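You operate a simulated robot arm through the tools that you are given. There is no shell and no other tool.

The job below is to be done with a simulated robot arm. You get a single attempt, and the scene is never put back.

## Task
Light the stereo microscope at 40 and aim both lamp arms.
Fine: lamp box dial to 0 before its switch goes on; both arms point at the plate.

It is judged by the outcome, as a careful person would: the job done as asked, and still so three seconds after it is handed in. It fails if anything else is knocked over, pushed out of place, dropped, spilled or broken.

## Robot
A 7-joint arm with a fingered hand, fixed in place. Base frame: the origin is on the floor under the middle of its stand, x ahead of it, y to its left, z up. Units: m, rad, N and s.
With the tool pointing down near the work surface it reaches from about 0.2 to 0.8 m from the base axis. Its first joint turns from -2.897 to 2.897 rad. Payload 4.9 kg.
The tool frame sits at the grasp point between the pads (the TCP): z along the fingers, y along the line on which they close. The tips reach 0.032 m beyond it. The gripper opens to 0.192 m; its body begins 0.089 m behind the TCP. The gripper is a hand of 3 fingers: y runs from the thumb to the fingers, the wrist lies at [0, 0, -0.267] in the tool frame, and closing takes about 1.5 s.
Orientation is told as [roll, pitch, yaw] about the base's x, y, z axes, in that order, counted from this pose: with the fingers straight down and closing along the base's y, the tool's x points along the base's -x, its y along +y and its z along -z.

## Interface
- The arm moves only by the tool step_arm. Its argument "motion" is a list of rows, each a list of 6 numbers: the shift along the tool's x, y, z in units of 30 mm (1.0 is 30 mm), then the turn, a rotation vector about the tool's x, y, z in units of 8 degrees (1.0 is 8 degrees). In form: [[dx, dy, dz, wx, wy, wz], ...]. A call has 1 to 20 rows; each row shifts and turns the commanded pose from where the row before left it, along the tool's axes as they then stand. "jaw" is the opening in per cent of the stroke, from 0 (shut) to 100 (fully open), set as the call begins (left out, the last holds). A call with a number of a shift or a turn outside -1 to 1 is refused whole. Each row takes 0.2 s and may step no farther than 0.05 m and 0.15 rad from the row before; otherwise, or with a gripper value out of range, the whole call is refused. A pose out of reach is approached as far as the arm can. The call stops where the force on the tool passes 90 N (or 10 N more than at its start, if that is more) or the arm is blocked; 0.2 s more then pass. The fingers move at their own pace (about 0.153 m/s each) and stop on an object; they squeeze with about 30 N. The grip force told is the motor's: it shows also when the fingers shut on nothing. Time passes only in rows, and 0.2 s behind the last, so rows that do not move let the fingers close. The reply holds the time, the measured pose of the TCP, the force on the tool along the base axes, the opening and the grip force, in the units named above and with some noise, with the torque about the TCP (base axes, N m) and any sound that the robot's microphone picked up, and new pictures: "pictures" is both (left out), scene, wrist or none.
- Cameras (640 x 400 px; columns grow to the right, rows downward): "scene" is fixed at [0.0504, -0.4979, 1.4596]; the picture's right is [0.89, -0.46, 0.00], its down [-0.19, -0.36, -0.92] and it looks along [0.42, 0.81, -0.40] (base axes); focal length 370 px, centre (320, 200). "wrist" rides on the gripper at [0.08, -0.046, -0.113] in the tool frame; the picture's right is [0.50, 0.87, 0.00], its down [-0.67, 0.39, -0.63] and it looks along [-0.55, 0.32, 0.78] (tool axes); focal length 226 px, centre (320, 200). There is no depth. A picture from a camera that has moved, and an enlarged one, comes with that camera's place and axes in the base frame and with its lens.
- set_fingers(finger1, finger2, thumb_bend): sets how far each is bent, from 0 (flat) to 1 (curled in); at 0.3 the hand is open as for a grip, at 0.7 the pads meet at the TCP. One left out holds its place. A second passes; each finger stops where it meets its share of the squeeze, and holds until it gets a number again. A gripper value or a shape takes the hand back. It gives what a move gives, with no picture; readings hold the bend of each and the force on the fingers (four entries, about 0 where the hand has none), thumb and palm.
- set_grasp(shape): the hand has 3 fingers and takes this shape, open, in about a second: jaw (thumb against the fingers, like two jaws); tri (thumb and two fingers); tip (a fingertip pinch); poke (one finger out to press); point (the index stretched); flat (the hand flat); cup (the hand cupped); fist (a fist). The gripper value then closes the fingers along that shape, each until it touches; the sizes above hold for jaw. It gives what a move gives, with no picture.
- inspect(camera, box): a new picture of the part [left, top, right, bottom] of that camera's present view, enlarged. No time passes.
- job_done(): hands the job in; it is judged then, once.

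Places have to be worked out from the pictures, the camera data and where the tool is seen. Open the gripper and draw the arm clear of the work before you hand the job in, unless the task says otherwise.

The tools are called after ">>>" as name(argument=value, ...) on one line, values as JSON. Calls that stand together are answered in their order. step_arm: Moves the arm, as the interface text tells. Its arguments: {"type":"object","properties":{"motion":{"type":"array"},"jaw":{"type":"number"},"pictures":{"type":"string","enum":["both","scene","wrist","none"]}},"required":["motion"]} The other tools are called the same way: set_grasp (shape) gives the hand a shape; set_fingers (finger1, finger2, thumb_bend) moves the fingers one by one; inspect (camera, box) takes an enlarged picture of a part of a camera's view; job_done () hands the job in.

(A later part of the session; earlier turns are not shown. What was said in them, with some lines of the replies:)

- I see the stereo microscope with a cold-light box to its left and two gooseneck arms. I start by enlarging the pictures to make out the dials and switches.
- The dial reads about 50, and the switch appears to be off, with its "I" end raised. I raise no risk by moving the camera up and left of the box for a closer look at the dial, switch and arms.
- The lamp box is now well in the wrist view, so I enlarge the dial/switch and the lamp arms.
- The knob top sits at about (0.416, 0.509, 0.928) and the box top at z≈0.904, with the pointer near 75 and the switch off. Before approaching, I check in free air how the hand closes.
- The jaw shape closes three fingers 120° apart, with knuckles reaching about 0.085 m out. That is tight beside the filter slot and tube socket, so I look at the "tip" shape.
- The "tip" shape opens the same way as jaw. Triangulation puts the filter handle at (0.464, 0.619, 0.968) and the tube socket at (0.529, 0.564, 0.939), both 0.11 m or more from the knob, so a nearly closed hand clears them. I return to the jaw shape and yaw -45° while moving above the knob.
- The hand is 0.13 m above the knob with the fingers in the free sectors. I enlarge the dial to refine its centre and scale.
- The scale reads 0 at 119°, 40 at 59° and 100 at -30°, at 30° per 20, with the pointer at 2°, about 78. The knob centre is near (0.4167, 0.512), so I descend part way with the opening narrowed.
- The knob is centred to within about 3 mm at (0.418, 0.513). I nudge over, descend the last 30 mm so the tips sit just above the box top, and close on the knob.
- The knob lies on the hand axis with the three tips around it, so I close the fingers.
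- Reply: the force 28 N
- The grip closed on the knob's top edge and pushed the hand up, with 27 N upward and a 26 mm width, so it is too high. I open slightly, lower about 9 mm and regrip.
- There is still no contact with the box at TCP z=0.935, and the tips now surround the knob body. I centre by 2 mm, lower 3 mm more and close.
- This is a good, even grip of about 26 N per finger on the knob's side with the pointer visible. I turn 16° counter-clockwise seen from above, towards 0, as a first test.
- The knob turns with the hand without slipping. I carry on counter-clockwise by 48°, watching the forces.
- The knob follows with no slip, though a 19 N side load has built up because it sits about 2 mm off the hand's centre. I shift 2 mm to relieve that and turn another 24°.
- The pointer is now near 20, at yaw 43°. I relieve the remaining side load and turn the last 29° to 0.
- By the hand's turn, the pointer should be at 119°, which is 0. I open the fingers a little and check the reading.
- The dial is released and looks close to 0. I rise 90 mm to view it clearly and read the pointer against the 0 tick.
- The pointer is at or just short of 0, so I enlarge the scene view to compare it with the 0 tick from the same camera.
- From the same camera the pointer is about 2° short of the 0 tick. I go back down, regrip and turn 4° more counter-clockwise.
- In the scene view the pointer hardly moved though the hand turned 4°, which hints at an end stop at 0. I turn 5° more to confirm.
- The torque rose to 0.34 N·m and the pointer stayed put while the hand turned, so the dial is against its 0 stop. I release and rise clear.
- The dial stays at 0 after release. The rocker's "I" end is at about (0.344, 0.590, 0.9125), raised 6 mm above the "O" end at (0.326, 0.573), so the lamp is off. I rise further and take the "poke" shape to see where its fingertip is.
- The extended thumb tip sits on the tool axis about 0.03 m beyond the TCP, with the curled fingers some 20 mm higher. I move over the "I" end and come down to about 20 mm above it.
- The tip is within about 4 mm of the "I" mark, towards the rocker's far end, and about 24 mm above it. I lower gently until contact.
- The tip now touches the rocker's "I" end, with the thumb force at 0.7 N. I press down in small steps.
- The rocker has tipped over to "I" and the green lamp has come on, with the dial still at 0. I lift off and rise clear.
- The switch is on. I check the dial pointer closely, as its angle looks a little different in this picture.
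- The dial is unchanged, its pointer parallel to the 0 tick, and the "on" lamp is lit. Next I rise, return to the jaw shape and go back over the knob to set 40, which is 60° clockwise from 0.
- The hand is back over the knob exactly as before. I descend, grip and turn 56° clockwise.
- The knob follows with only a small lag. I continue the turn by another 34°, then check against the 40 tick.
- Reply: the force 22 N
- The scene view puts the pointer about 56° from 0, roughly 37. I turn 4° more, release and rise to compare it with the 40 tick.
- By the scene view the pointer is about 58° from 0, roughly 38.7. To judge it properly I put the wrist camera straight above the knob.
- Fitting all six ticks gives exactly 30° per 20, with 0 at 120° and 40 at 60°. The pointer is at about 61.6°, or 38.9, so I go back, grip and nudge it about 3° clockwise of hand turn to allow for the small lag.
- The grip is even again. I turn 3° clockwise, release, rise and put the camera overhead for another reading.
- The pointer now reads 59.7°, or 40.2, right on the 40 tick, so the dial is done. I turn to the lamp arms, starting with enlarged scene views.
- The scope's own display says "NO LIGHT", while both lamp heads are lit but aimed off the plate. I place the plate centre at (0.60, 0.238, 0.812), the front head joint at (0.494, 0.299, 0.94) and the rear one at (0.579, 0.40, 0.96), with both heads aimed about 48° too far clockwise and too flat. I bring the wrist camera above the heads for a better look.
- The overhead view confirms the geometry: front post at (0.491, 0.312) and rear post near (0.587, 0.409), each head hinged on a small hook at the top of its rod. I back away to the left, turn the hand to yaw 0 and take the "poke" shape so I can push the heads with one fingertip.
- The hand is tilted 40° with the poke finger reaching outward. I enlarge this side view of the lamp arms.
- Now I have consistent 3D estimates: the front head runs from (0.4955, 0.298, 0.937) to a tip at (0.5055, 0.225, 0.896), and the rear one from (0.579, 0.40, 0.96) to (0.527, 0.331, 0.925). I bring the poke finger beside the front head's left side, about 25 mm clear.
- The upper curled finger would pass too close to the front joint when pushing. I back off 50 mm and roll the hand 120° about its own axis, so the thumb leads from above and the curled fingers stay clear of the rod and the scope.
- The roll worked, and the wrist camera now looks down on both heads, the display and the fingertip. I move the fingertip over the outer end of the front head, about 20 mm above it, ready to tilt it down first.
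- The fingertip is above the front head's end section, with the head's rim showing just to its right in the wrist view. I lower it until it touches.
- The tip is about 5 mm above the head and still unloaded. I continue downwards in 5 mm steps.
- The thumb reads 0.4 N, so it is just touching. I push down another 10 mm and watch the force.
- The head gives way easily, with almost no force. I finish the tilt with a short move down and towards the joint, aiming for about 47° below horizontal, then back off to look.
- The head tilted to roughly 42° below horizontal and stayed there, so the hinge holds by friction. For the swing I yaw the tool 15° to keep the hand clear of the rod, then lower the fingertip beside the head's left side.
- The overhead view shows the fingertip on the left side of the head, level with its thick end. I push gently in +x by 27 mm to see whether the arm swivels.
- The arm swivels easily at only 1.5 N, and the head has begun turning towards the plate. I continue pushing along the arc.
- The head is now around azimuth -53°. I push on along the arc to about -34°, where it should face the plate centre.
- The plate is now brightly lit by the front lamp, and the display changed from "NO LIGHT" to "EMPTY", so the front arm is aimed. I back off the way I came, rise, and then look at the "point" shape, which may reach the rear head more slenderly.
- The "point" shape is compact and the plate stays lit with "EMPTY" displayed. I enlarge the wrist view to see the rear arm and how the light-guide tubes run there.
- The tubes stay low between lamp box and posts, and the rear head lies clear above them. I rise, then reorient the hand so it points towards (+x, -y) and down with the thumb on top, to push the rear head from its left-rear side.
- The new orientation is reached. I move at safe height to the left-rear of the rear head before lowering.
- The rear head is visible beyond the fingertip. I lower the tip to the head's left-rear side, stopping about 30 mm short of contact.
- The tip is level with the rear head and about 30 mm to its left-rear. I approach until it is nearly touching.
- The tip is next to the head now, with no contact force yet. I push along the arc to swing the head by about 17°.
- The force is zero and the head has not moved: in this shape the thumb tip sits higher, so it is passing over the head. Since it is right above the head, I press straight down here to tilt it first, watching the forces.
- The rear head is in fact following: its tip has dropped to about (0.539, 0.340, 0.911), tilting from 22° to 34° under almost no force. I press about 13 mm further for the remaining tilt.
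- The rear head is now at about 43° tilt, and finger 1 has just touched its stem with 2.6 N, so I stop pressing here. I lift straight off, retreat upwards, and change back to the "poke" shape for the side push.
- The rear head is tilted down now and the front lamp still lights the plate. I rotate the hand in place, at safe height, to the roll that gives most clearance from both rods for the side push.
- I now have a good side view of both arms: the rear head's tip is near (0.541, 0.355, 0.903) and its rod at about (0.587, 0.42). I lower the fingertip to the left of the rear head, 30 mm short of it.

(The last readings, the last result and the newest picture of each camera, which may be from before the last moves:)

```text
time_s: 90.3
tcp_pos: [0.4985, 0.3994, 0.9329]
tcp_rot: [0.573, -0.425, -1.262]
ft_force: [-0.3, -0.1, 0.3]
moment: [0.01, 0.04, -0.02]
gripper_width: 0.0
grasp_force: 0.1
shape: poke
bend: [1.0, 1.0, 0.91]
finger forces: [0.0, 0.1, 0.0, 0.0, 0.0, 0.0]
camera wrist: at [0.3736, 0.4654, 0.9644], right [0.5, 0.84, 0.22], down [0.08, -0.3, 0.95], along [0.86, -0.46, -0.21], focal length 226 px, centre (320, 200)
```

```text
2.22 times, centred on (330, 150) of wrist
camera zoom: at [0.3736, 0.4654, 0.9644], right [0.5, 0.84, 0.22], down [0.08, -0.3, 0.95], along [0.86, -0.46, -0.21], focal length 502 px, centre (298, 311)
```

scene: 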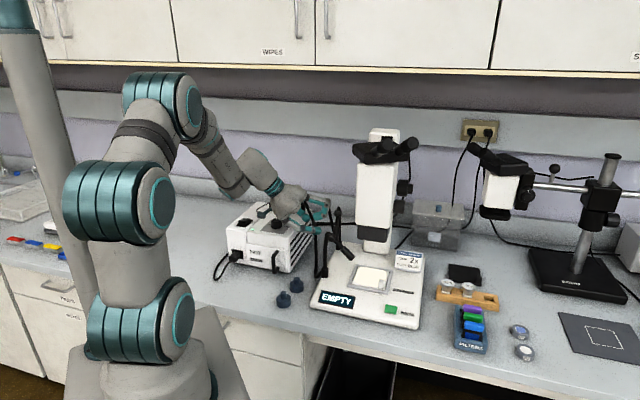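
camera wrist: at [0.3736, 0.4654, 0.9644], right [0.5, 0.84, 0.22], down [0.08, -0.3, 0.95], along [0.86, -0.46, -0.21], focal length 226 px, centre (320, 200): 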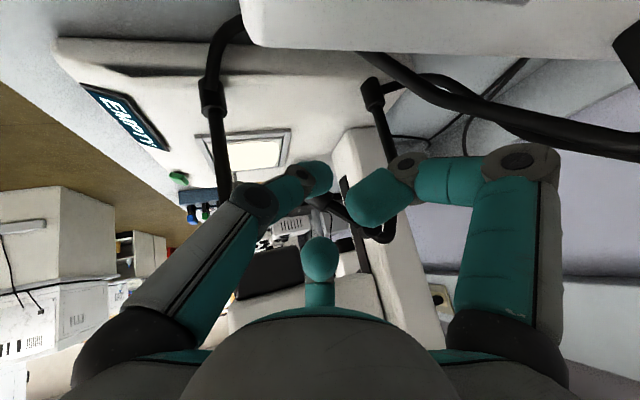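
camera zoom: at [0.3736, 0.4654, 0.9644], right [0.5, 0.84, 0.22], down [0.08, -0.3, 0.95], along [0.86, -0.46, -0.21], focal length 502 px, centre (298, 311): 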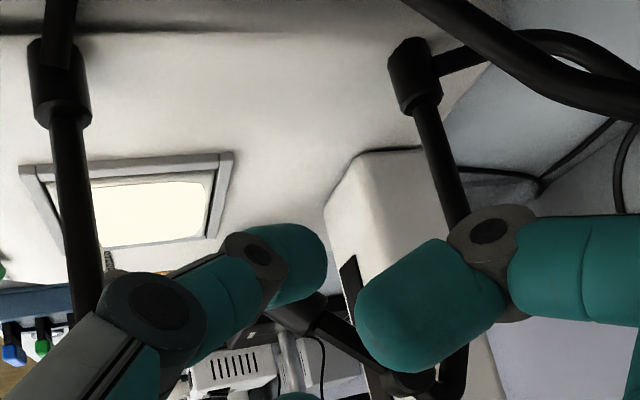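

The finger is in place beside the rear head, clear of both rods. I move in along the push direction until it touches.

>>> step_arm(motion=[[-0.372, 0.153, 0.298, 0, 0, 0], [-0.372, 0.153, 0.298, 0, 0, 0]], pictures="wrist")

>>> inspect(camera="scene", box=[280, 160, 400, 260])

>>> inspect(camera="wrist", box=[220, 60, 440, 240])

```text
time_s: 90.9
tcp_pos: [0.5227, 0.3809, 0.9342]
tcp_rot: [0.572, -0.424, -1.263]
ft_force: [-0.1, 0.3, 0.2]
moment: [0.02, -0.01, 0.03]
gripper_width: 0.0003
grasp_force: 0.0
shape: poke
bend: [1.0, 1.0, 0.91]
finger forces: [0.0, 0.0, 0.1, 0.0, 0.1, 0.0]
camera wrist: at [0.3972, 0.4471, 0.9648], right [0.5, 0.84, 0.22], down [0.08, -0.3, 0.95], along [0.86, -0.46, -0.21], focal length 226 px, centre (320, 200)
```

wrist: 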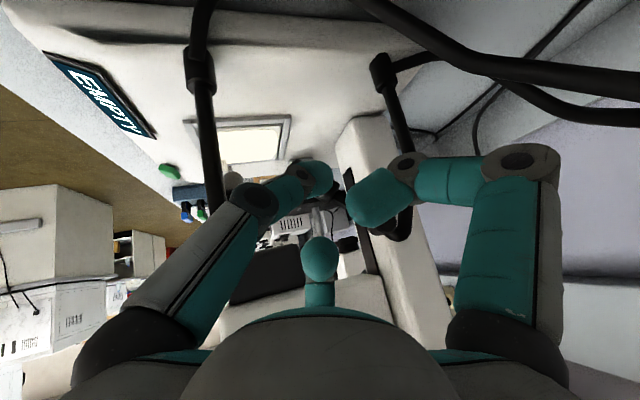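

```text
4.00 times, centred on (340, 210) of scene
camera zoom: at [0.0504, -0.4979, 1.4596], right [0.89, -0.46, 0.0], down [-0.19, -0.36, -0.92], along [0.42, 0.81, -0.4], focal length 1482 px, centre (240, 160)
```

zoom: 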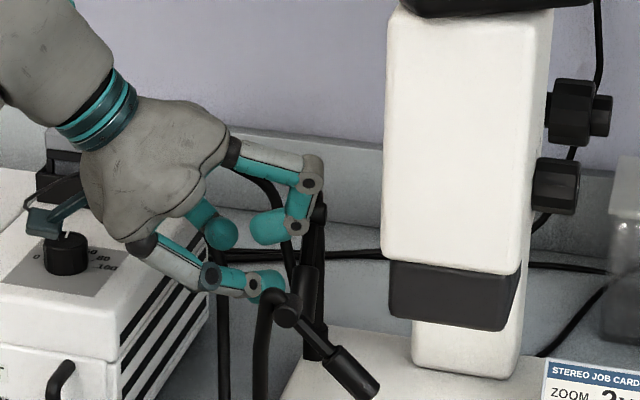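

```text
2.22 times, centred on (330, 150) of wrist
camera zoom: at [0.3972, 0.4471, 0.9648], right [0.5, 0.84, 0.22], down [0.08, -0.3, 0.95], along [0.86, -0.46, -0.21], focal length 502 px, centre (298, 311)
```

zoom: 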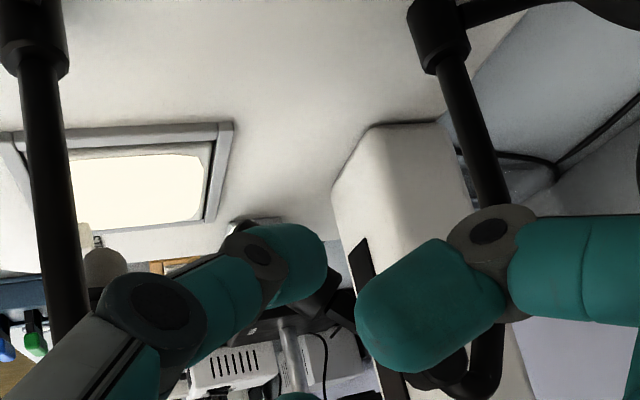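

The tip is right beside the rear head and still free of contact force. I push along the arc to swing the head towards the plate.

>>> step_arm(motion=[[-0.348, 0.092, 0.247, 0, 0, 0], [-0.348, 0.092, 0.247, 0, 0, 0]], pictures="wrist")

>>> inspect(camera="scene", box=[280, 160, 400, 260])

>>> inspect(camera="wrist", box=[220, 60, 440, 240])

```text
time_s: 91.5
tcp_pos: [0.5407, 0.3625, 0.9338]
tcp_rot: [0.572, -0.422, -1.262]
ft_force: [-0.8, 0.0, 0.2]
moment: [-0.02, 0.02, -0.01]
gripper_width: 0.0
grasp_force: 0.0
shape: poke
bend: [1.0, 1.0, 0.91]
finger forces: [0.0, 0.0, 0.0, 0.0, 0.6, 0.0]
camera wrist: at [0.4159, 0.4291, 0.9655], right [0.5, 0.84, 0.22], down [0.08, -0.3, 0.95], along [0.86, -0.46, -0.21], focal length 226 px, centre (320, 200)
```

wrist: 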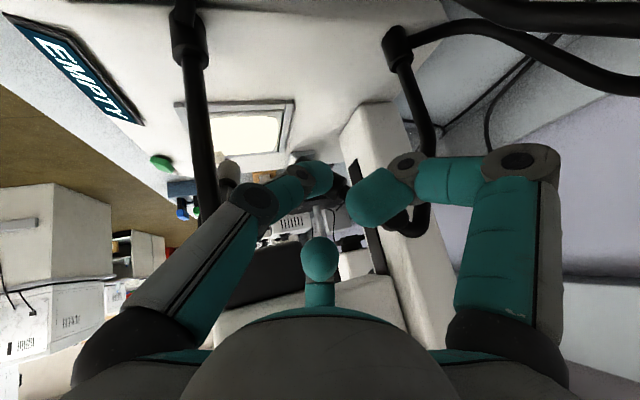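

```text
4.00 times, centred on (340, 210) of scene
camera zoom: at [0.0504, -0.4979, 1.4596], right [0.89, -0.46, 0.0], down [-0.19, -0.36, -0.92], along [0.42, 0.81, -0.4], focal length 1482 px, centre (240, 160)
```

zoom: 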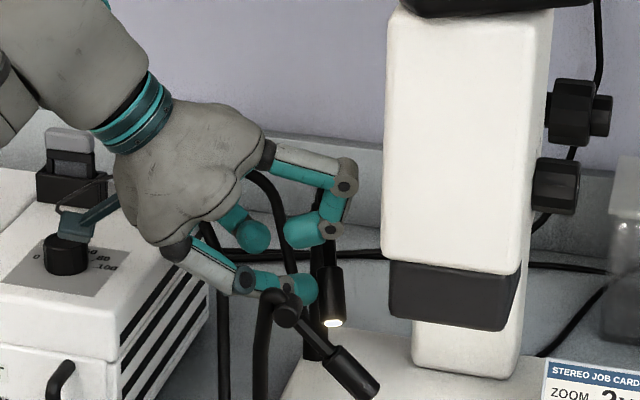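

```text
2.22 times, centred on (330, 150) of wrist
camera zoom: at [0.4159, 0.4291, 0.9655], right [0.5, 0.84, 0.22], down [0.08, -0.3, 0.95], along [0.86, -0.46, -0.21], focal length 502 px, centre (298, 311)
```

zoom: 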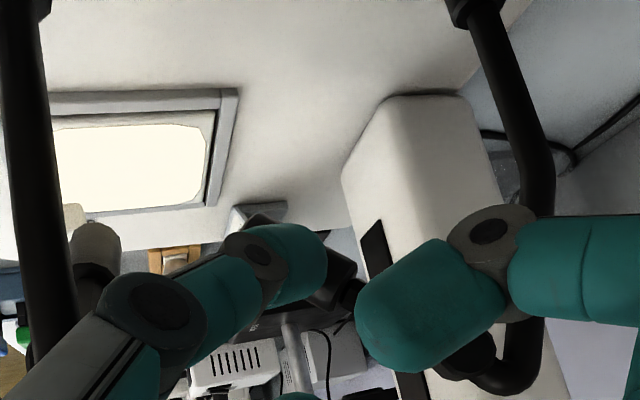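

The rear head is swinging round, with its lit end now showing at about azimuth -109°. I continue the push in smaller steps.

>>> step_arm(motion=[[-0.128, 0.122, 0.148, 0, 0, 0], [-0.128, 0.122, 0.148, 0, 0, 0]], pictures="wrist")

>>> inspect(camera="scene", box=[300, 180, 420, 290])

>>> inspect(camera="wrist", box=[220, 60, 440, 240])

```text
time_s: 92.1
tcp_pos: [0.5538, 0.3585, 0.9338]
tcp_rot: [0.571, -0.426, -1.262]
ft_force: [-0.5, 0.5, -0.3]
moment: [0.0, 0.02, 0.04]
gripper_width: 0.0001
grasp_force: 0.1
shape: poke
bend: [1.0, 1.0, 0.91]
finger forces: [0.1, 0.0, 0.0, 0.0, 0.5, 0.0]
camera wrist: at [0.4282, 0.4244, 0.9647], right [0.5, 0.84, 0.22], down [0.08, -0.3, 0.95], along [0.86, -0.46, -0.21], focal length 226 px, centre (320, 200)
```

wrist: 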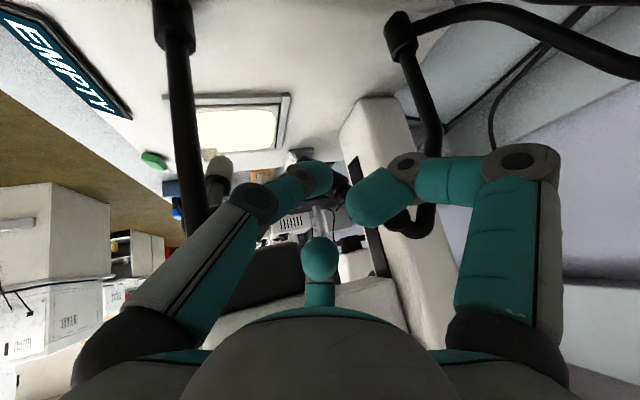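

```text
3.64 times, centred on (360, 235) of scene
camera zoom: at [0.0504, -0.4979, 1.4596], right [0.89, -0.46, 0.0], down [-0.19, -0.36, -0.92], along [0.42, 0.81, -0.4], focal length 1347 px, centre (174, 73)
```

zoom: 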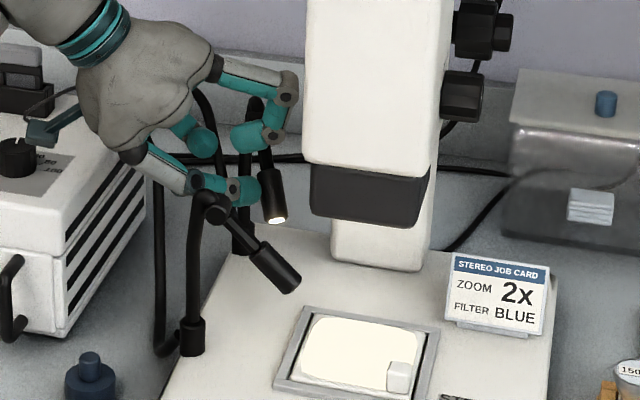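

```text
2.22 times, centred on (330, 150) of wrist
camera zoom: at [0.4282, 0.4244, 0.9647], right [0.5, 0.84, 0.22], down [0.08, -0.3, 0.95], along [0.86, -0.46, -0.21], focal length 502 px, centre (298, 311)
```

zoom: 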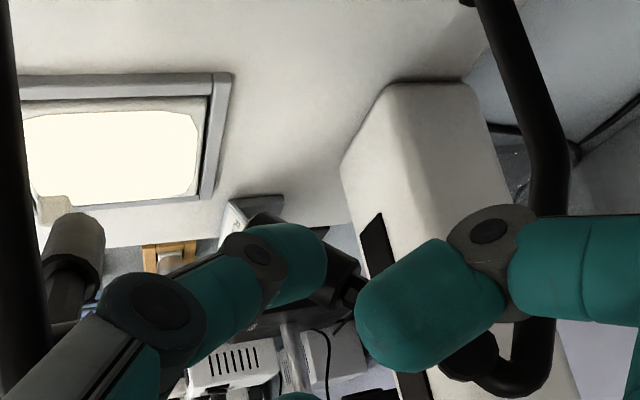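

The rear head is now near azimuth -97°, so about 10° remain to face the plate centre, and the knuckle still has around 2 cm to the scope body. I push a final centimetre.

>>> step_arm(motion=[[-0.073, 0.1, 0.104, 0, 0, 0], [-0.073, 0.1, 0.104, 0, 0, 0]], pictures="wrist")

>>> inspect(camera="scene", box=[300, 180, 420, 290])

>>> inspect(camera="scene", box=[310, 250, 430, 320])

>>> inspect(camera="wrist", box=[160, 60, 380, 240])

```text
time_s: 92.7
tcp_pos: [0.563, 0.3571, 0.9352]
tcp_rot: [0.573, -0.424, -1.262]
ft_force: [-0.7, -1.2, 0.3]
moment: [0.0, 0.0, -0.03]
gripper_width: 0.0002
grasp_force: 0.2
shape: poke
bend: [1.0, 1.0, 0.91]
finger forces: [0.2, 0.0, 0.0, 0.0, 0.8, 0.0]
camera wrist: at [0.4379, 0.4227, 0.9653], right [0.5, 0.84, 0.22], down [0.08, -0.3, 0.95], along [0.86, -0.46, -0.21], focal length 226 px, centre (320, 200)
```

wrist: 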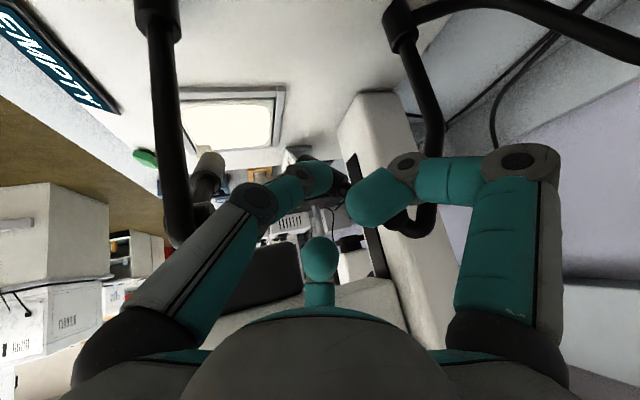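

```text
3.64 times, centred on (360, 235) of scene
camera zoom: at [0.0504, -0.4979, 1.4596], right [0.89, -0.46, 0.0], down [-0.19, -0.36, -0.92], along [0.42, 0.81, -0.4], focal length 1347 px, centre (174, 73)
```

zoom: 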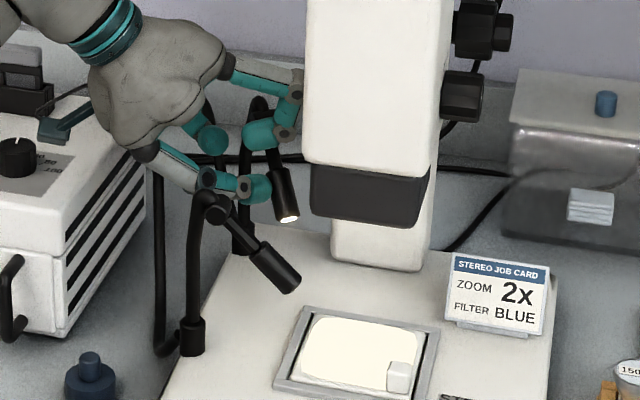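

```text
5.33 times, centred on (370, 285) of scene
camera zoom: at [0.0504, -0.4979, 1.4596], right [0.89, -0.46, 0.0], down [-0.19, -0.36, -0.92], along [0.42, 0.81, -0.4], focal length 1976 px, centre (53, -253)
```

zoom: 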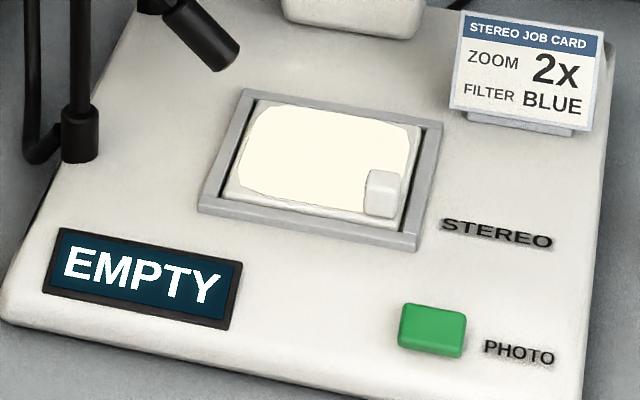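

```text
2.22 times, centred on (270, 150) of wrist
camera zoom: at [0.4379, 0.4227, 0.9653], right [0.5, 0.84, 0.22], down [0.08, -0.3, 0.95], along [0.86, -0.46, -0.21], focal length 502 px, centre (431, 311)
```

zoom: 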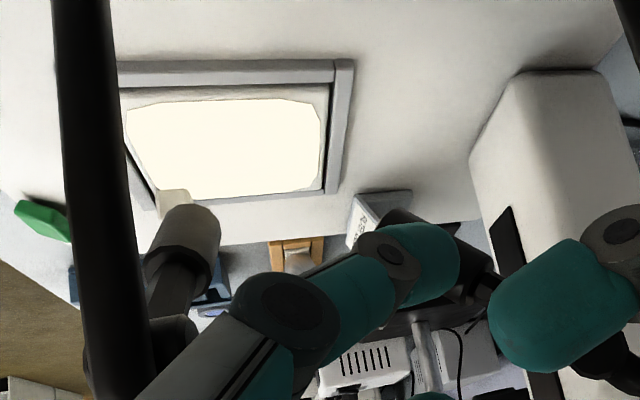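

Projecting the joint-to-plate line, the rear head's end should sit about 5 pixels further right, roughly 4° short. I nudge 4 mm more in +x and check.

>>> step_arm(motion=[[-0.037, 0.098, 0.083, 0, 0, 0], [0, 0, 0, 0, 0, 0]], pictures="none")

>>> inspect(camera="scene", box=[300, 180, 420, 290])

```text
time_s: 93.3
tcp_pos: [0.5675, 0.3572, 0.9346]
tcp_rot: [0.573, -0.426, -1.263]
ft_force: [0.1, 0.2, -0.3]
moment: [0.0, 0.0, 0.04]
gripper_width: 0.0
grasp_force: 0.1
shape: poke
bend: [1.0, 1.0, 0.91]
finger forces: [0.0, 0.1, 0.0, 0.0, 0.1, 0.1]
```

```text
3.64 times, centred on (360, 235) of scene
camera zoom: at [0.0504, -0.4979, 1.4596], right [0.89, -0.46, 0.0], down [-0.19, -0.36, -0.92], along [0.42, 0.81, -0.4], focal length 1347 px, centre (174, 73)
```

zoom: 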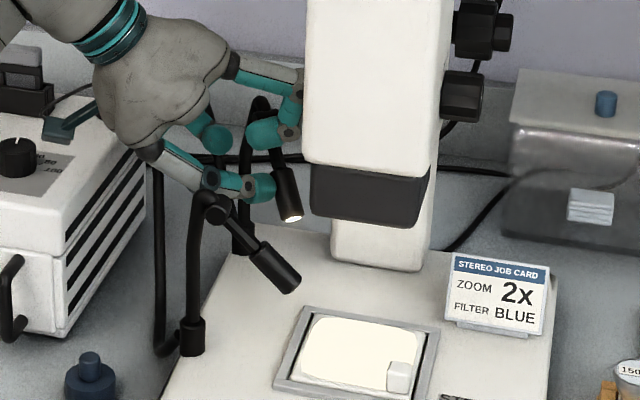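

The rear head's lit end is now almost exactly where it should be. I retreat along the same path and then rise.

>>> step_arm(motion=[[0.4, -0.571, -0.584, 0, 0, 0], [0.73, -0.224, -0.5375, 0, 0, 0], [0.73, -0.224, -0.5375, 0, 0, 0], [-0.4135, 0.4925, -0.766, 0, 0, 0], [-0.4135, 0.4925, -0.766, 0, 0, 0], [-0.4135, 0.4925, -0.766, 0, 0, 0], [-0.4135, 0.4925, -0.766, 0, 0, 0]])

>>> inspect(camera="scene", box=[310, 190, 420, 290])

>>> inspect(camera="wrist", box=[180, 0, 480, 200])

```text
time_s: 94.9
tcp_pos: [0.4982, 0.399, 1.0545]
tcp_rot: [0.57, -0.426, -1.262]
ft_force: [-0.2, 0.1, -0.8]
moment: [0.01, 0.01, 0.02]
gripper_width: 0.0001
grasp_force: 0.1
shape: poke
bend: [1.0, 1.0, 0.91]
finger forces: [0.1, 0.0, 0.0, 0.0, 0.0, 0.0]
camera wrist: at [0.3734, 0.464, 1.0857], right [0.5, 0.84, 0.22], down [0.08, -0.3, 0.95], along [0.86, -0.46, -0.21], focal length 226 px, centre (320, 200)
```

scene: 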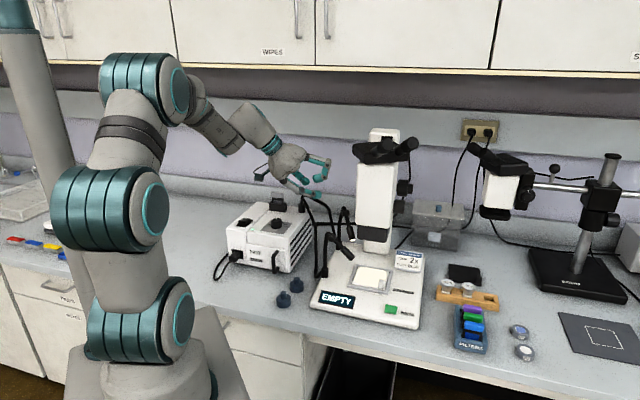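
wrist: 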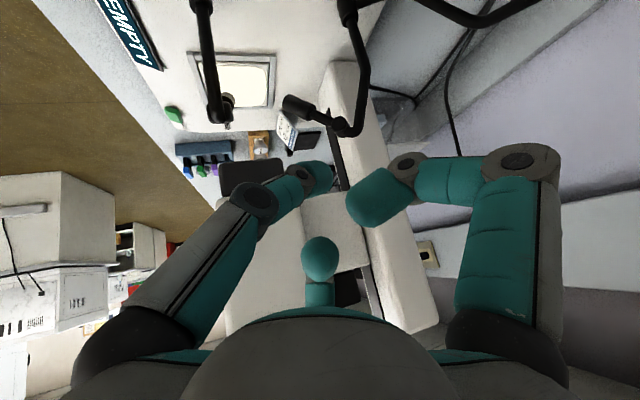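

```text
4.00 times, centred on (365, 240) of scene
camera zoom: at [0.0504, -0.4979, 1.4596], right [0.89, -0.46, 0.0], down [-0.19, -0.36, -0.92], along [0.42, 0.81, -0.4], focal length 1482 px, centre (140, 40)
```

zoom: 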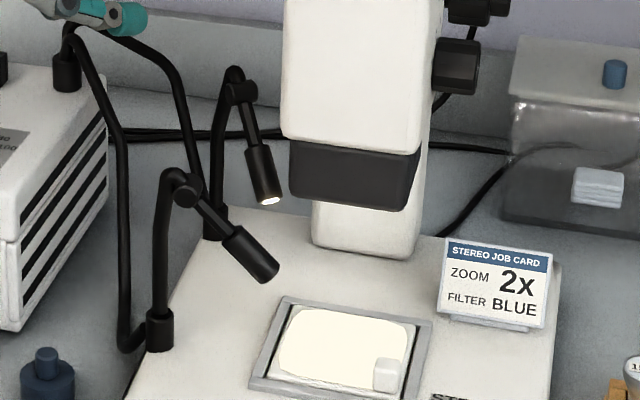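

```text
2.00 times, centred on (330, 100) of wrist
camera zoom: at [0.3734, 0.464, 1.0857], right [0.5, 0.84, 0.22], down [0.08, -0.3, 0.95], along [0.86, -0.46, -0.21], focal length 452 px, centre (300, 400)
```

zoom: 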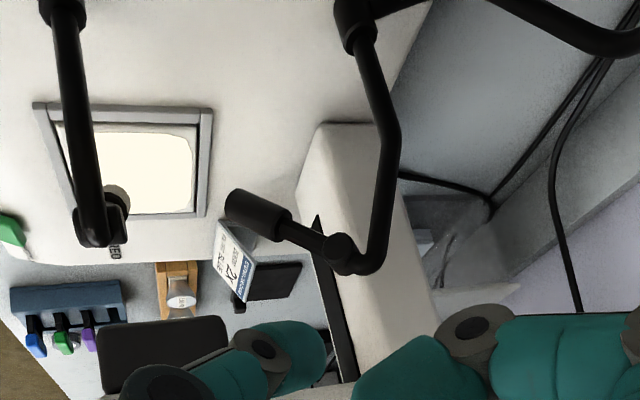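

Both heads are clear to see now. My triangulation puts the front head within about 2° of the plate centre, but the rear head is still about 8° short in azimuth, from joint (0.602, 0.391) at -100° where -92° is needed. I give it a last small push at the end of its joint cylinder, where there is ample room from the scope, and lower the finger to a point short of it.

>>> step_arm(motion=[[0.197, -0.057, 0.7515, 0, 0, 0], [0.197, -0.057, 0.7515, 0, 0, 0], [0.197, -0.057, 0.7515, 0, 0, 0], [0.197, -0.057, 0.7515, 0, 0, 0]])

>>> inspect(camera="scene", box=[310, 190, 420, 290])

>>> inspect(camera="wrist", box=[220, 60, 440, 240])

>>> inspect(camera="scene", box=[280, 150, 390, 240])

```text
time_s: 95.9
tcp_pos: [0.5437, 0.4023, 0.9736]
tcp_rot: [0.572, -0.424, -1.262]
ft_force: [-0.1, -0.1, -0.2]
moment: [0.02, 0.04, 0.0]
gripper_width: 0.0
grasp_force: 0.1
shape: poke
bend: [1.0, 1.0, 0.91]
finger forces: [0.1, 0.0, 0.1, 0.0, 0.0, 0.0]
camera wrist: at [0.4182, 0.4678, 1.0042], right [0.5, 0.84, 0.22], down [0.08, -0.3, 0.95], along [0.86, -0.46, -0.21], focal length 226 px, centre (320, 200)
```

scene: 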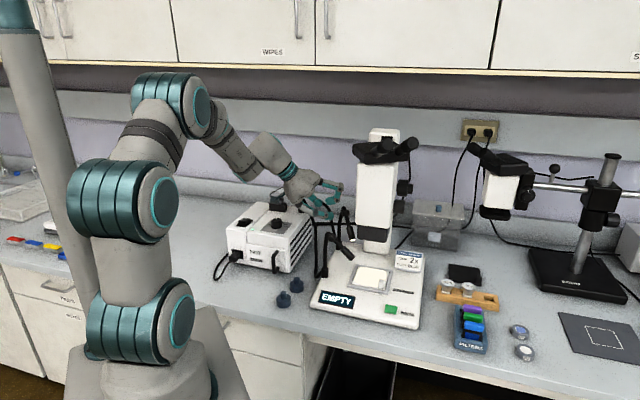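
wrist: 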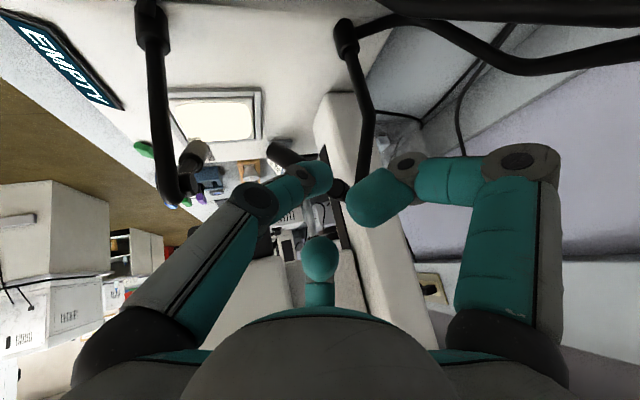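

```text
4.00 times, centred on (365, 240) of scene
camera zoom: at [0.0504, -0.4979, 1.4596], right [0.89, -0.46, 0.0], down [-0.19, -0.36, -0.92], along [0.42, 0.81, -0.4], focal length 1482 px, centre (140, 40)
```

zoom: 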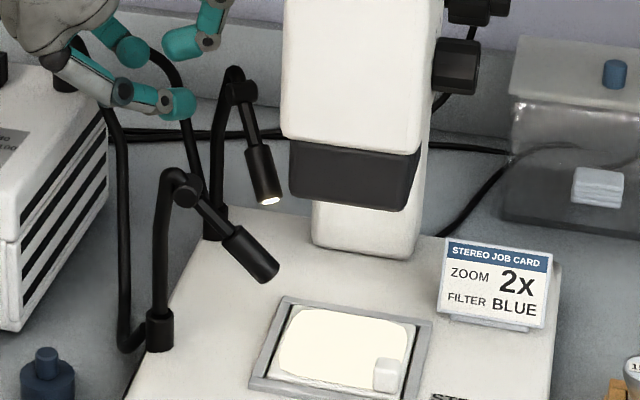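

```text
2.22 times, centred on (330, 150) of wrist
camera zoom: at [0.4182, 0.4678, 1.0042], right [0.5, 0.84, 0.22], down [0.08, -0.3, 0.95], along [0.86, -0.46, -0.21], focal length 502 px, centre (298, 311)
```

zoom: 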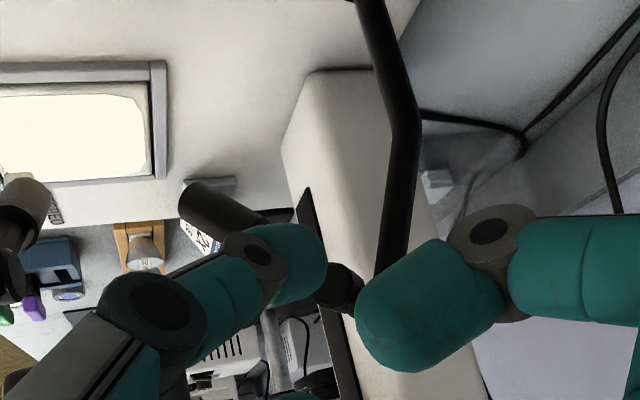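

```text
4.44 times, centred on (335, 195) of scene
camera zoom: at [0.0504, -0.4979, 1.4596], right [0.89, -0.46, 0.0], down [-0.19, -0.36, -0.92], along [0.42, 0.81, -0.4], focal length 1647 px, centre (253, 222)
```

zoom: 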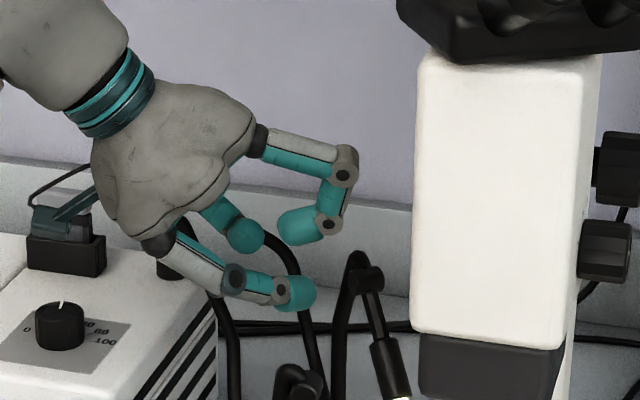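

The fingertip is level with the rear joint, about 2 cm to its left. I approach in 6 mm steps and watch for contact.

>>> step_arm(motion=[[-0.0845, 0.131, 0.13, 0, 0, 0], [-0.0845, 0.131, 0.13, 0, 0, 0], [-0.0845, 0.131, 0.13, 0, 0, 0]], pictures="none")

>>> inspect(camera="scene", box=[310, 190, 420, 290])

>>> inspect(camera="scene", box=[280, 150, 390, 240])

```text
time_s: 96.7
tcp_pos: [0.5607, 0.3997, 0.9727]
tcp_rot: [0.571, -0.424, -1.262]
ft_force: [-0.3, -0.2, 0.1]
moment: [0.04, 0.01, -0.01]
gripper_width: 0.0001
grasp_force: 0.1
shape: poke
bend: [1.0, 1.0, 0.91]
finger forces: [0.0, 0.0, 0.0, 0.0, 0.0, 0.0]
```

```text
4.00 times, centred on (365, 240) of scene
camera zoom: at [0.0504, -0.4979, 1.4596], right [0.89, -0.46, 0.0], down [-0.19, -0.36, -0.92], along [0.42, 0.81, -0.4], focal length 1482 px, centre (140, 40)
```

zoom: 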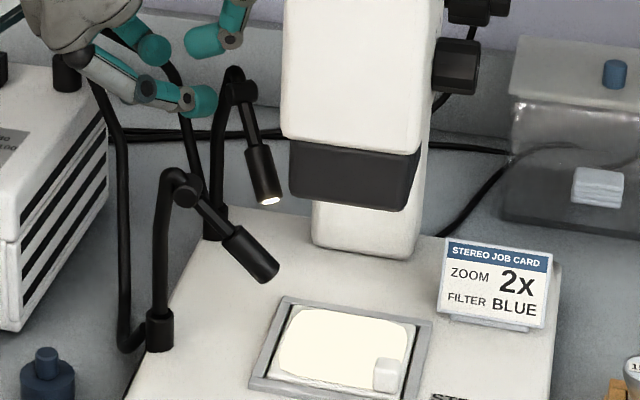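

```text
4.44 times, centred on (335, 195) of scene
camera zoom: at [0.0504, -0.4979, 1.4596], right [0.89, -0.46, 0.0], down [-0.19, -0.36, -0.92], along [0.42, 0.81, -0.4], focal length 1647 px, centre (253, 222)
```

zoom: 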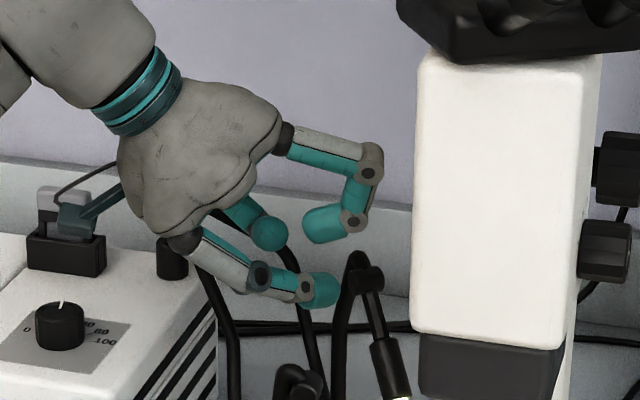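

The gap to the joint is now about 6 mm. I go on in smaller steps until the light end starts to move.

>>> step_arm(motion=[[-0.045, 0.09, 0.085, 0, 0, 0], [-0.045, 0.09, 0.085, 0, 0, 0]], pictures="none")

>>> inspect(camera="scene", box=[310, 190, 420, 290])

```text
time_s: 97.3
tcp_pos: [0.5688, 0.3989, 0.9705]
tcp_rot: [0.57, -0.425, -1.264]
ft_force: [-0.7, -0.2, 0.1]
moment: [-0.01, 0.02, -0.01]
gripper_width: 0.0
grasp_force: 0.0
shape: poke
bend: [1.0, 1.0, 0.91]
finger forces: [0.0, 0.0, 0.0, 0.0, 0.0, 0.0]
```

```text
4.00 times, centred on (365, 240) of scene
camera zoom: at [0.0504, -0.4979, 1.4596], right [0.89, -0.46, 0.0], down [-0.19, -0.36, -0.92], along [0.42, 0.81, -0.4], focal length 1482 px, centre (140, 40)
```

zoom: 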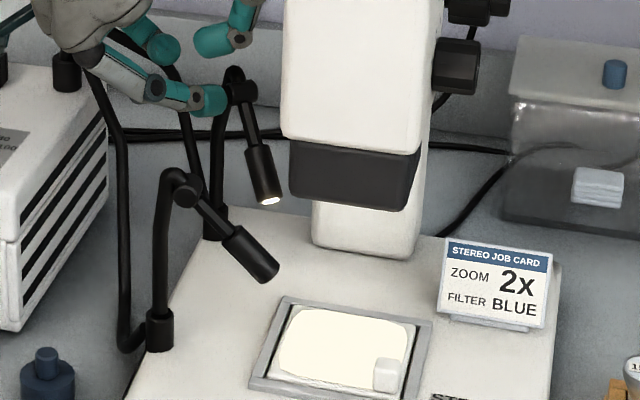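

There is no contact yet. I continue by 3 mm at a time.

>>> step_arm(motion=[[-0.034, 0.07, 0.064, 0, 0, 0], [0, 0, 0, 0, 0, 0]], pictures="none")

>>> inspect(camera="scene", box=[310, 190, 420, 290])

>>> inspect(camera="wrist", box=[220, 60, 440, 240])

```text
time_s: 97.9
tcp_pos: [0.572, 0.3985, 0.9726]
tcp_rot: [0.572, -0.425, -1.261]
ft_force: [0.1, 0.6, -0.8]
moment: [0.01, 0.02, -0.01]
gripper_width: 0.0001
grasp_force: 0.1
shape: poke
bend: [1.0, 1.0, 0.91]
finger forces: [0.1, 0.0, 0.1, 0.1, 0.1, 0.1]
```

```text
4.00 times, centred on (365, 240) of scene
camera zoom: at [0.0504, -0.4979, 1.4596], right [0.89, -0.46, 0.0], down [-0.19, -0.36, -0.92], along [0.42, 0.81, -0.4], focal length 1482 px, centre (140, 40)
```

zoom: 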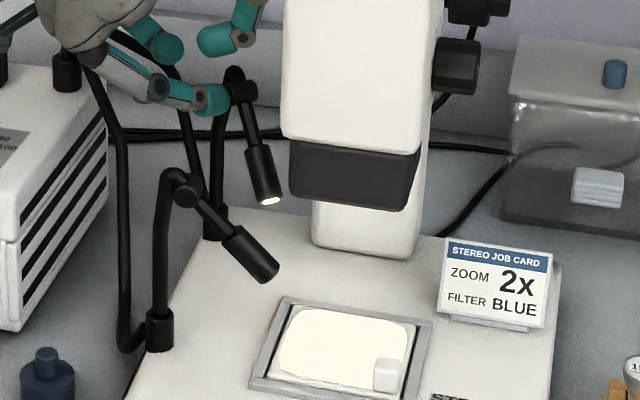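

```text
2.22 times, centred on (330, 150) of wrist
camera zoom: at [0.4466, 0.4642, 1.0027], right [0.5, 0.84, 0.22], down [0.08, -0.3, 0.95], along [0.86, -0.46, -0.21], focal length 502 px, centre (298, 311)
```

zoom: 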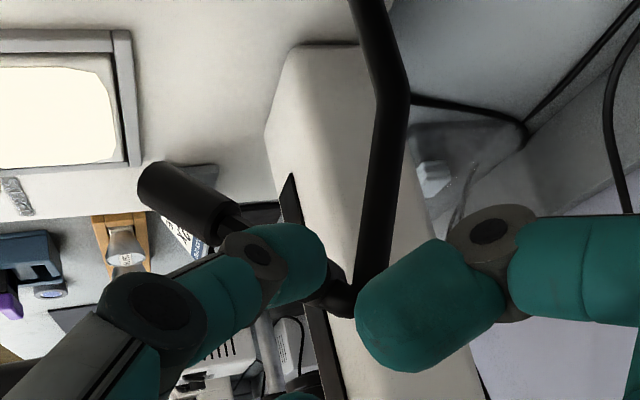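

Still no contact, though the tip is almost at the joint. Another 3 mm.

>>> step_arm(motion=[[-0.034, 0.07, 0.064, 0, 0, 0], [0, 0, 0, 0, 0, 0]], pictures="none")

>>> inspect(camera="scene", box=[310, 190, 420, 290])

```text
time_s: 98.5
tcp_pos: [0.5754, 0.399, 0.971]
tcp_rot: [0.57, -0.425, -1.263]
ft_force: [-1.8, 1.0, -0.7]
moment: [0.0, 0.03, -0.01]
gripper_width: 0.0
grasp_force: 0.1
shape: poke
bend: [1.0, 1.0, 0.91]
finger forces: [0.0, 0.1, 0.1, 0.0, 2.0, 0.0]
```

```text
4.00 times, centred on (365, 240) of scene
camera zoom: at [0.0504, -0.4979, 1.4596], right [0.89, -0.46, 0.0], down [-0.19, -0.36, -0.92], along [0.42, 0.81, -0.4], focal length 1482 px, centre (140, 40)
```

zoom: 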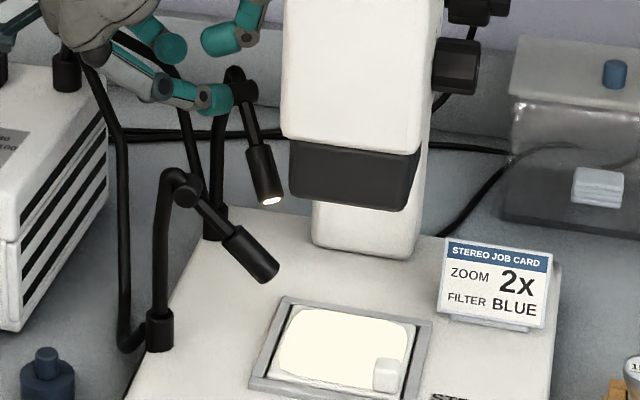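

Contact has been made at 2 N and the lit end has begun to move. Another 3 mm.

>>> step_arm(motion=[[-0.03, 0.07, 0.062, 0, 0, 0], [0, 0, 0, 0, 0, 0]], pictures="none")

>>> inspect(camera="scene", box=[310, 190, 420, 290])

```text
time_s: 99.1
tcp_pos: [0.5779, 0.3963, 0.9718]
tcp_rot: [0.571, -0.424, -1.261]
ft_force: [-2.8, -0.2, -0.5]
moment: [-0.04, 0.03, -0.04]
gripper_width: 0.0
grasp_force: 0.1
shape: poke
bend: [1.0, 1.0, 0.91]
finger forces: [0.0, 0.1, 0.0, 0.0, 3.1, 0.1]
```

```text
4.00 times, centred on (365, 240) of scene
camera zoom: at [0.0504, -0.4979, 1.4596], right [0.89, -0.46, 0.0], down [-0.19, -0.36, -0.92], along [0.42, 0.81, -0.4], focal length 1482 px, centre (140, 40)
```

zoom: 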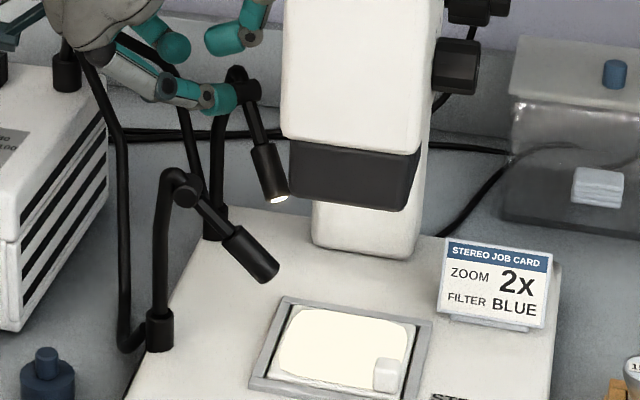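

The lit end is at (279, 198) in this view and the target is about (284, 195). One more 2 mm nudge.

>>> step_arm(motion=[[-0.02, 0.048, 0.042, 0, 0, 0], [0, 0, 0, 0, 0, 0]], pictures="none")

>>> inspect(camera="scene", box=[310, 190, 420, 290])

```text
time_s: 99.7
tcp_pos: [0.5786, 0.3973, 0.9715]
tcp_rot: [0.57, -0.424, -1.261]
ft_force: [-3.3, -1.3, -0.6]
moment: [0.01, 0.11, -0.02]
gripper_width: 0.0
grasp_force: 0.2
shape: poke
bend: [1.0, 1.0, 0.91]
finger forces: [0.0, 0.0, 0.0, 0.0, 2.9, 0.0]
```

```text
4.00 times, centred on (365, 240) of scene
camera zoom: at [0.0504, -0.4979, 1.4596], right [0.89, -0.46, 0.0], down [-0.19, -0.36, -0.92], along [0.42, 0.81, -0.4], focal length 1482 px, centre (140, 40)
```

zoom: 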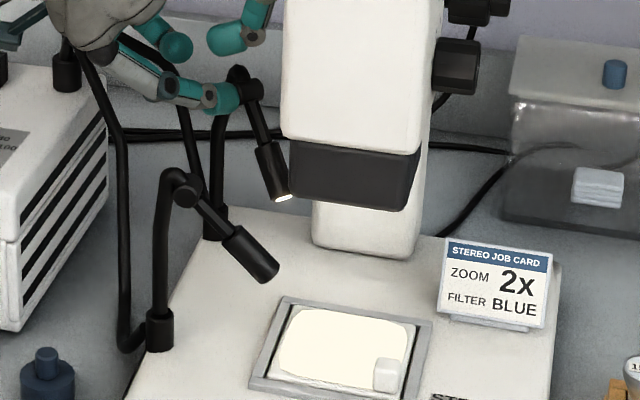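

The rear lamp end is now on target. I retreat in -x, rise, and then verify both heads.

>>> step_arm(motion=[[0.205, -0.405, -0.37, 0, 0, 0], [0.205, -0.405, -0.37, 0, 0, 0], [-0.4135, 0.4925, -0.766, 0, 0, 0], [-0.4135, 0.4925, -0.766, 0, 0, 0], [-0.4135, 0.4925, -0.766, 0, 0, 0]])

>>> inspect(camera="scene", box=[310, 190, 420, 290])

>>> inspect(camera="wrist", box=[120, 0, 420, 200])

```text
time_s: 100.9
tcp_pos: [0.5449, 0.398, 1.0604]
tcp_rot: [0.571, -0.424, -1.259]
ft_force: [0.4, -0.4, 0.1]
moment: [0.01, -0.04, 0.0]
gripper_width: 0.0
grasp_force: 0.1
shape: poke
bend: [1.0, 1.0, 0.91]
finger forces: [0.1, 0.1, 0.0, 0.1, 0.0, 0.1]
camera wrist: at [0.4195, 0.4659, 1.0915], right [0.5, 0.84, 0.22], down [0.08, -0.3, 0.95], along [0.86, -0.46, -0.21], focal length 226 px, centre (320, 200)
```

scene: 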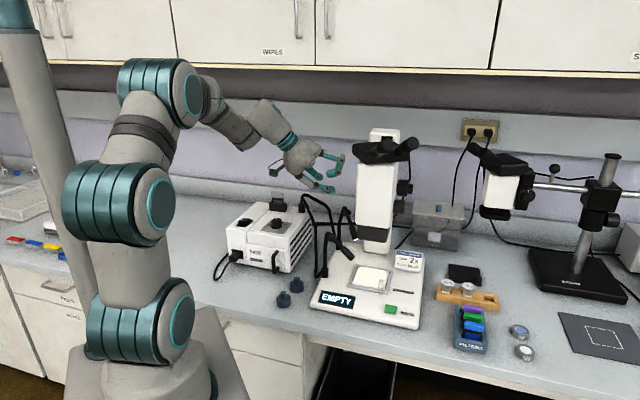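
wrist: 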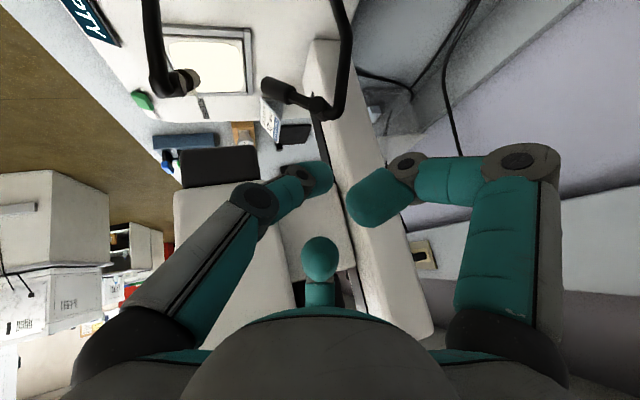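

```text
4.00 times, centred on (365, 240) of scene
camera zoom: at [0.0504, -0.4979, 1.4596], right [0.89, -0.46, 0.0], down [-0.19, -0.36, -0.92], along [0.42, 0.81, -0.4], focal length 1482 px, centre (140, 40)
```

zoom: 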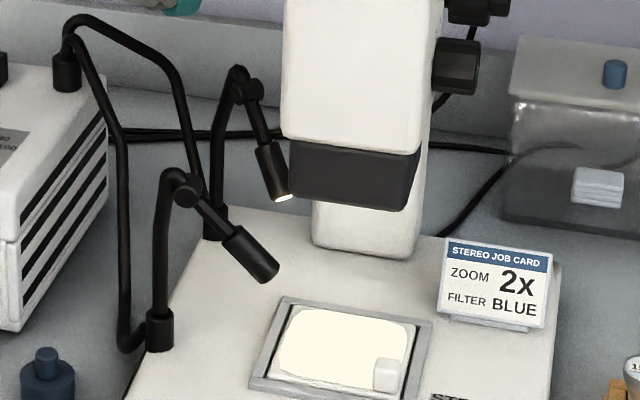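

```text
2.00 times, centred on (270, 100) of wrist
camera zoom: at [0.4195, 0.4659, 1.0915], right [0.5, 0.84, 0.22], down [0.08, -0.3, 0.95], along [0.86, -0.46, -0.21], focal length 452 px, centre (420, 400)
```

zoom: 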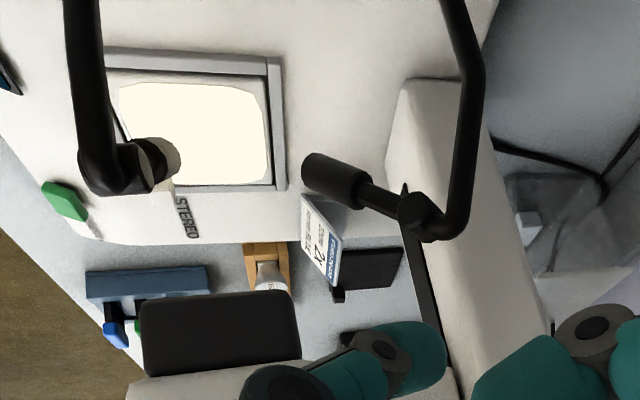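

Both heads now line up: the rear joint-to-tip line runs at azimuth -91.4° where -91.7° is needed, and the front is within 2°, both at about 45° tilt. I draw the arm back along its own axis and check the dial, switch and display.

>>> step_arm(motion=[[0, 0, -1, 0, 0, 0], [0, 0, -1, 0, 0, 0], [0, 0, -1, 0, 0, 0], [0, 0, -1, 0, 0, 0], [0, 0, -1, 0, 0, 0]], pictures="scene")

>>> inspect(camera="scene", box=[255, 200, 303, 230])

>>> inspect(camera="scene", box=[215, 190, 435, 330])

```text
time_s: 102.1
tcp_pos: [0.4508, 0.4245, 1.1767]
tcp_rot: [0.571, -0.425, -1.264]
ft_force: [0.5, 0.1, -0.2]
moment: [-0.03, -0.03, 0.0]
gripper_width: 0.0001
grasp_force: 0.0
shape: poke
bend: [1.0, 1.0, 0.91]
finger forces: [0.0, 0.0, 0.0, 0.0, 0.1, 0.0]
```

scene: 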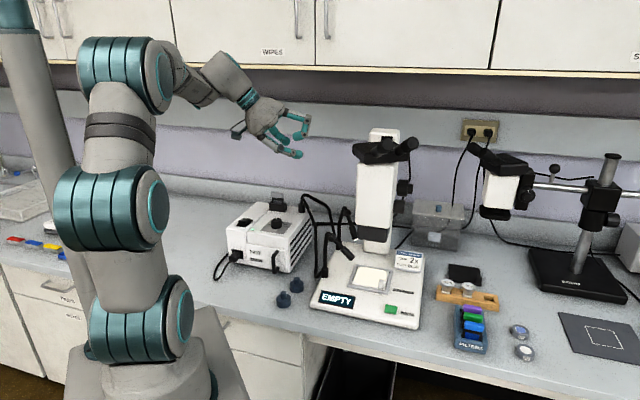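

```text
13.33 times, centred on (279, 215) of scene
camera zoom: at [0.0504, -0.4979, 1.4596], right [0.89, -0.46, 0.0], down [-0.19, -0.36, -0.92], along [0.42, 0.81, -0.4], focal length 4940 px, centre (867, 0)
```

zoom: 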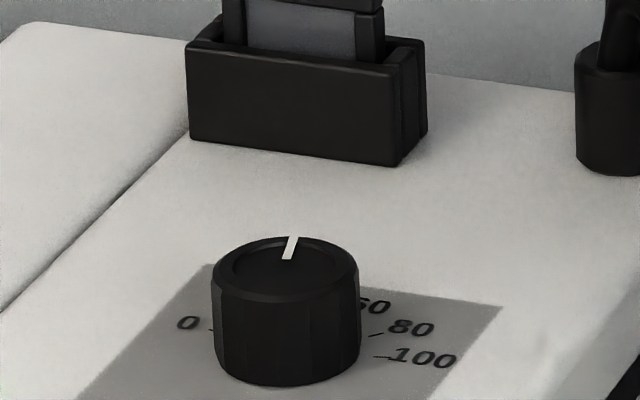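

```text
2.86 times, centred on (325, 260) of scene
camera zoom: at [0.0504, -0.4979, 1.4596], right [0.89, -0.46, 0.0], down [-0.19, -0.36, -0.92], along [0.42, 0.81, -0.4], focal length 1059 px, centre (306, 29)
```

zoom: 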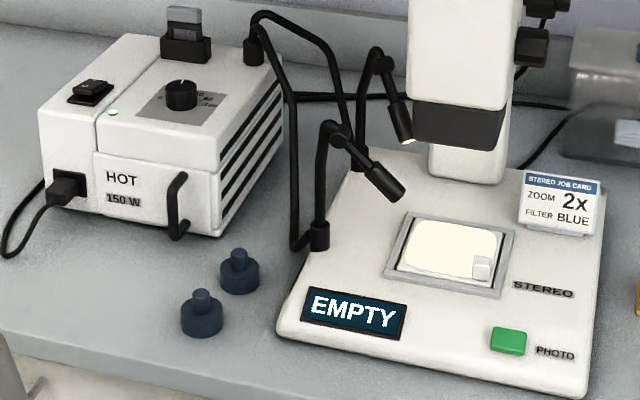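

The dial still reads 40, the switch is on with its green lamp lit, both heads point at the lit plate, and nothing else has moved. I open the hand and draw the arm further clear, up and to the left.

>>> set_grasp(shape="jaw")

>>> step_arm(motion=[[0, 0, -0.9, 0, 0, 0], [0, 0, -0.9, 0, 0, 0], [0, 0, -0.9, 0, 0, 0]], jaw=100, pictures="scene")

>>> inspect(camera="scene", box=[215, 180, 435, 330])

```text
time_s: 103.0
tcp_pos: [0.4514, 0.4259, 1.176]
tcp_rot: [0.569, -0.424, -1.263]
ft_force: [0.4, 0.1, -0.8]
moment: [0.01, -0.01, -0.01]
gripper_width: 0.1916
grasp_force: 0.1
shape: jaw
bend: [0.3, 0.3, 0.3]
finger forces: [0.0, 0.0, 0.0, 0.0, 0.0, 0.0]
```

```text
time_s: 103.8
tcp_pos: [0.4008, 0.4379, 1.2402]
tcp_rot: [0.571, -0.426, -1.263]
ft_force: [-0.1, -0.1, -0.4]
moment: [-0.02, 0.02, -0.01]
gripper_width: 0.1921
grasp_force: 0.0
shape: jaw
bend: [0.3, 0.3, 0.3]
finger forces: [0.1, 0.0, 0.0, 0.0, 0.0, 0.0]
```

scene: 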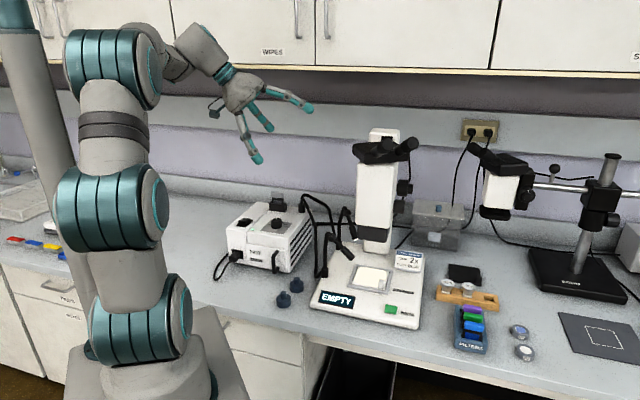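

```text
2.67 times, centred on (325, 255) of scene
camera zoom: at [0.0504, -0.4979, 1.4596], right [0.89, -0.46, 0.0], down [-0.19, -0.36, -0.92], along [0.42, 0.81, -0.4], focal length 988 px, centre (307, 53)
```

zoom: 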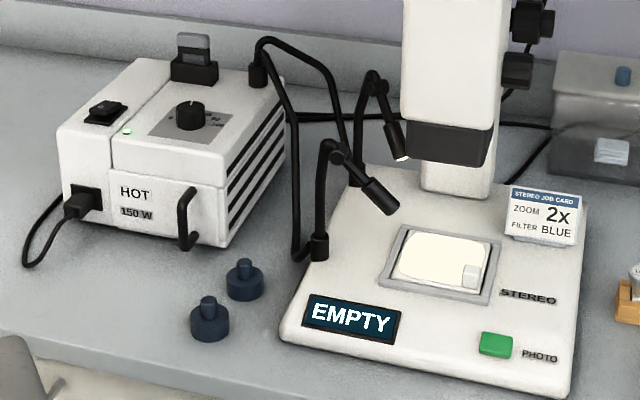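

The hand is open and well clear. The lamp box was switched on with its dial at 0 and now stands at 40, both arms point at the lit plate, and everything else is in its place. I hand the job in.

>>> job_done()

```text
The job is handed in.
```

The stereo microscope is lit at 40, and both lamp arms point at the plate. I've handed the job in, but no verdict has come back.

- **Order of steps:** I turned the dial down to its stop at 0, then switched the lamp box on; its green lamp lit. After that I turned the dial up to 40. It read 40.2 against the printed scale.
- **Lamp arms:** I tilted and swung each head with a fingertip. By my measurements both point within about 3° of the plate centre. The plate is brightly lit, and the microscope's display went from "NO LIGHT" to "EMPTY" once the front arm was aimed.
- **Everything else:** Nothing was knocked or moved. I left the hand open and drawn clear.

The job card by the plate also says zoom 2x and filter blue. You didn't ask for those, so I left both as they were.
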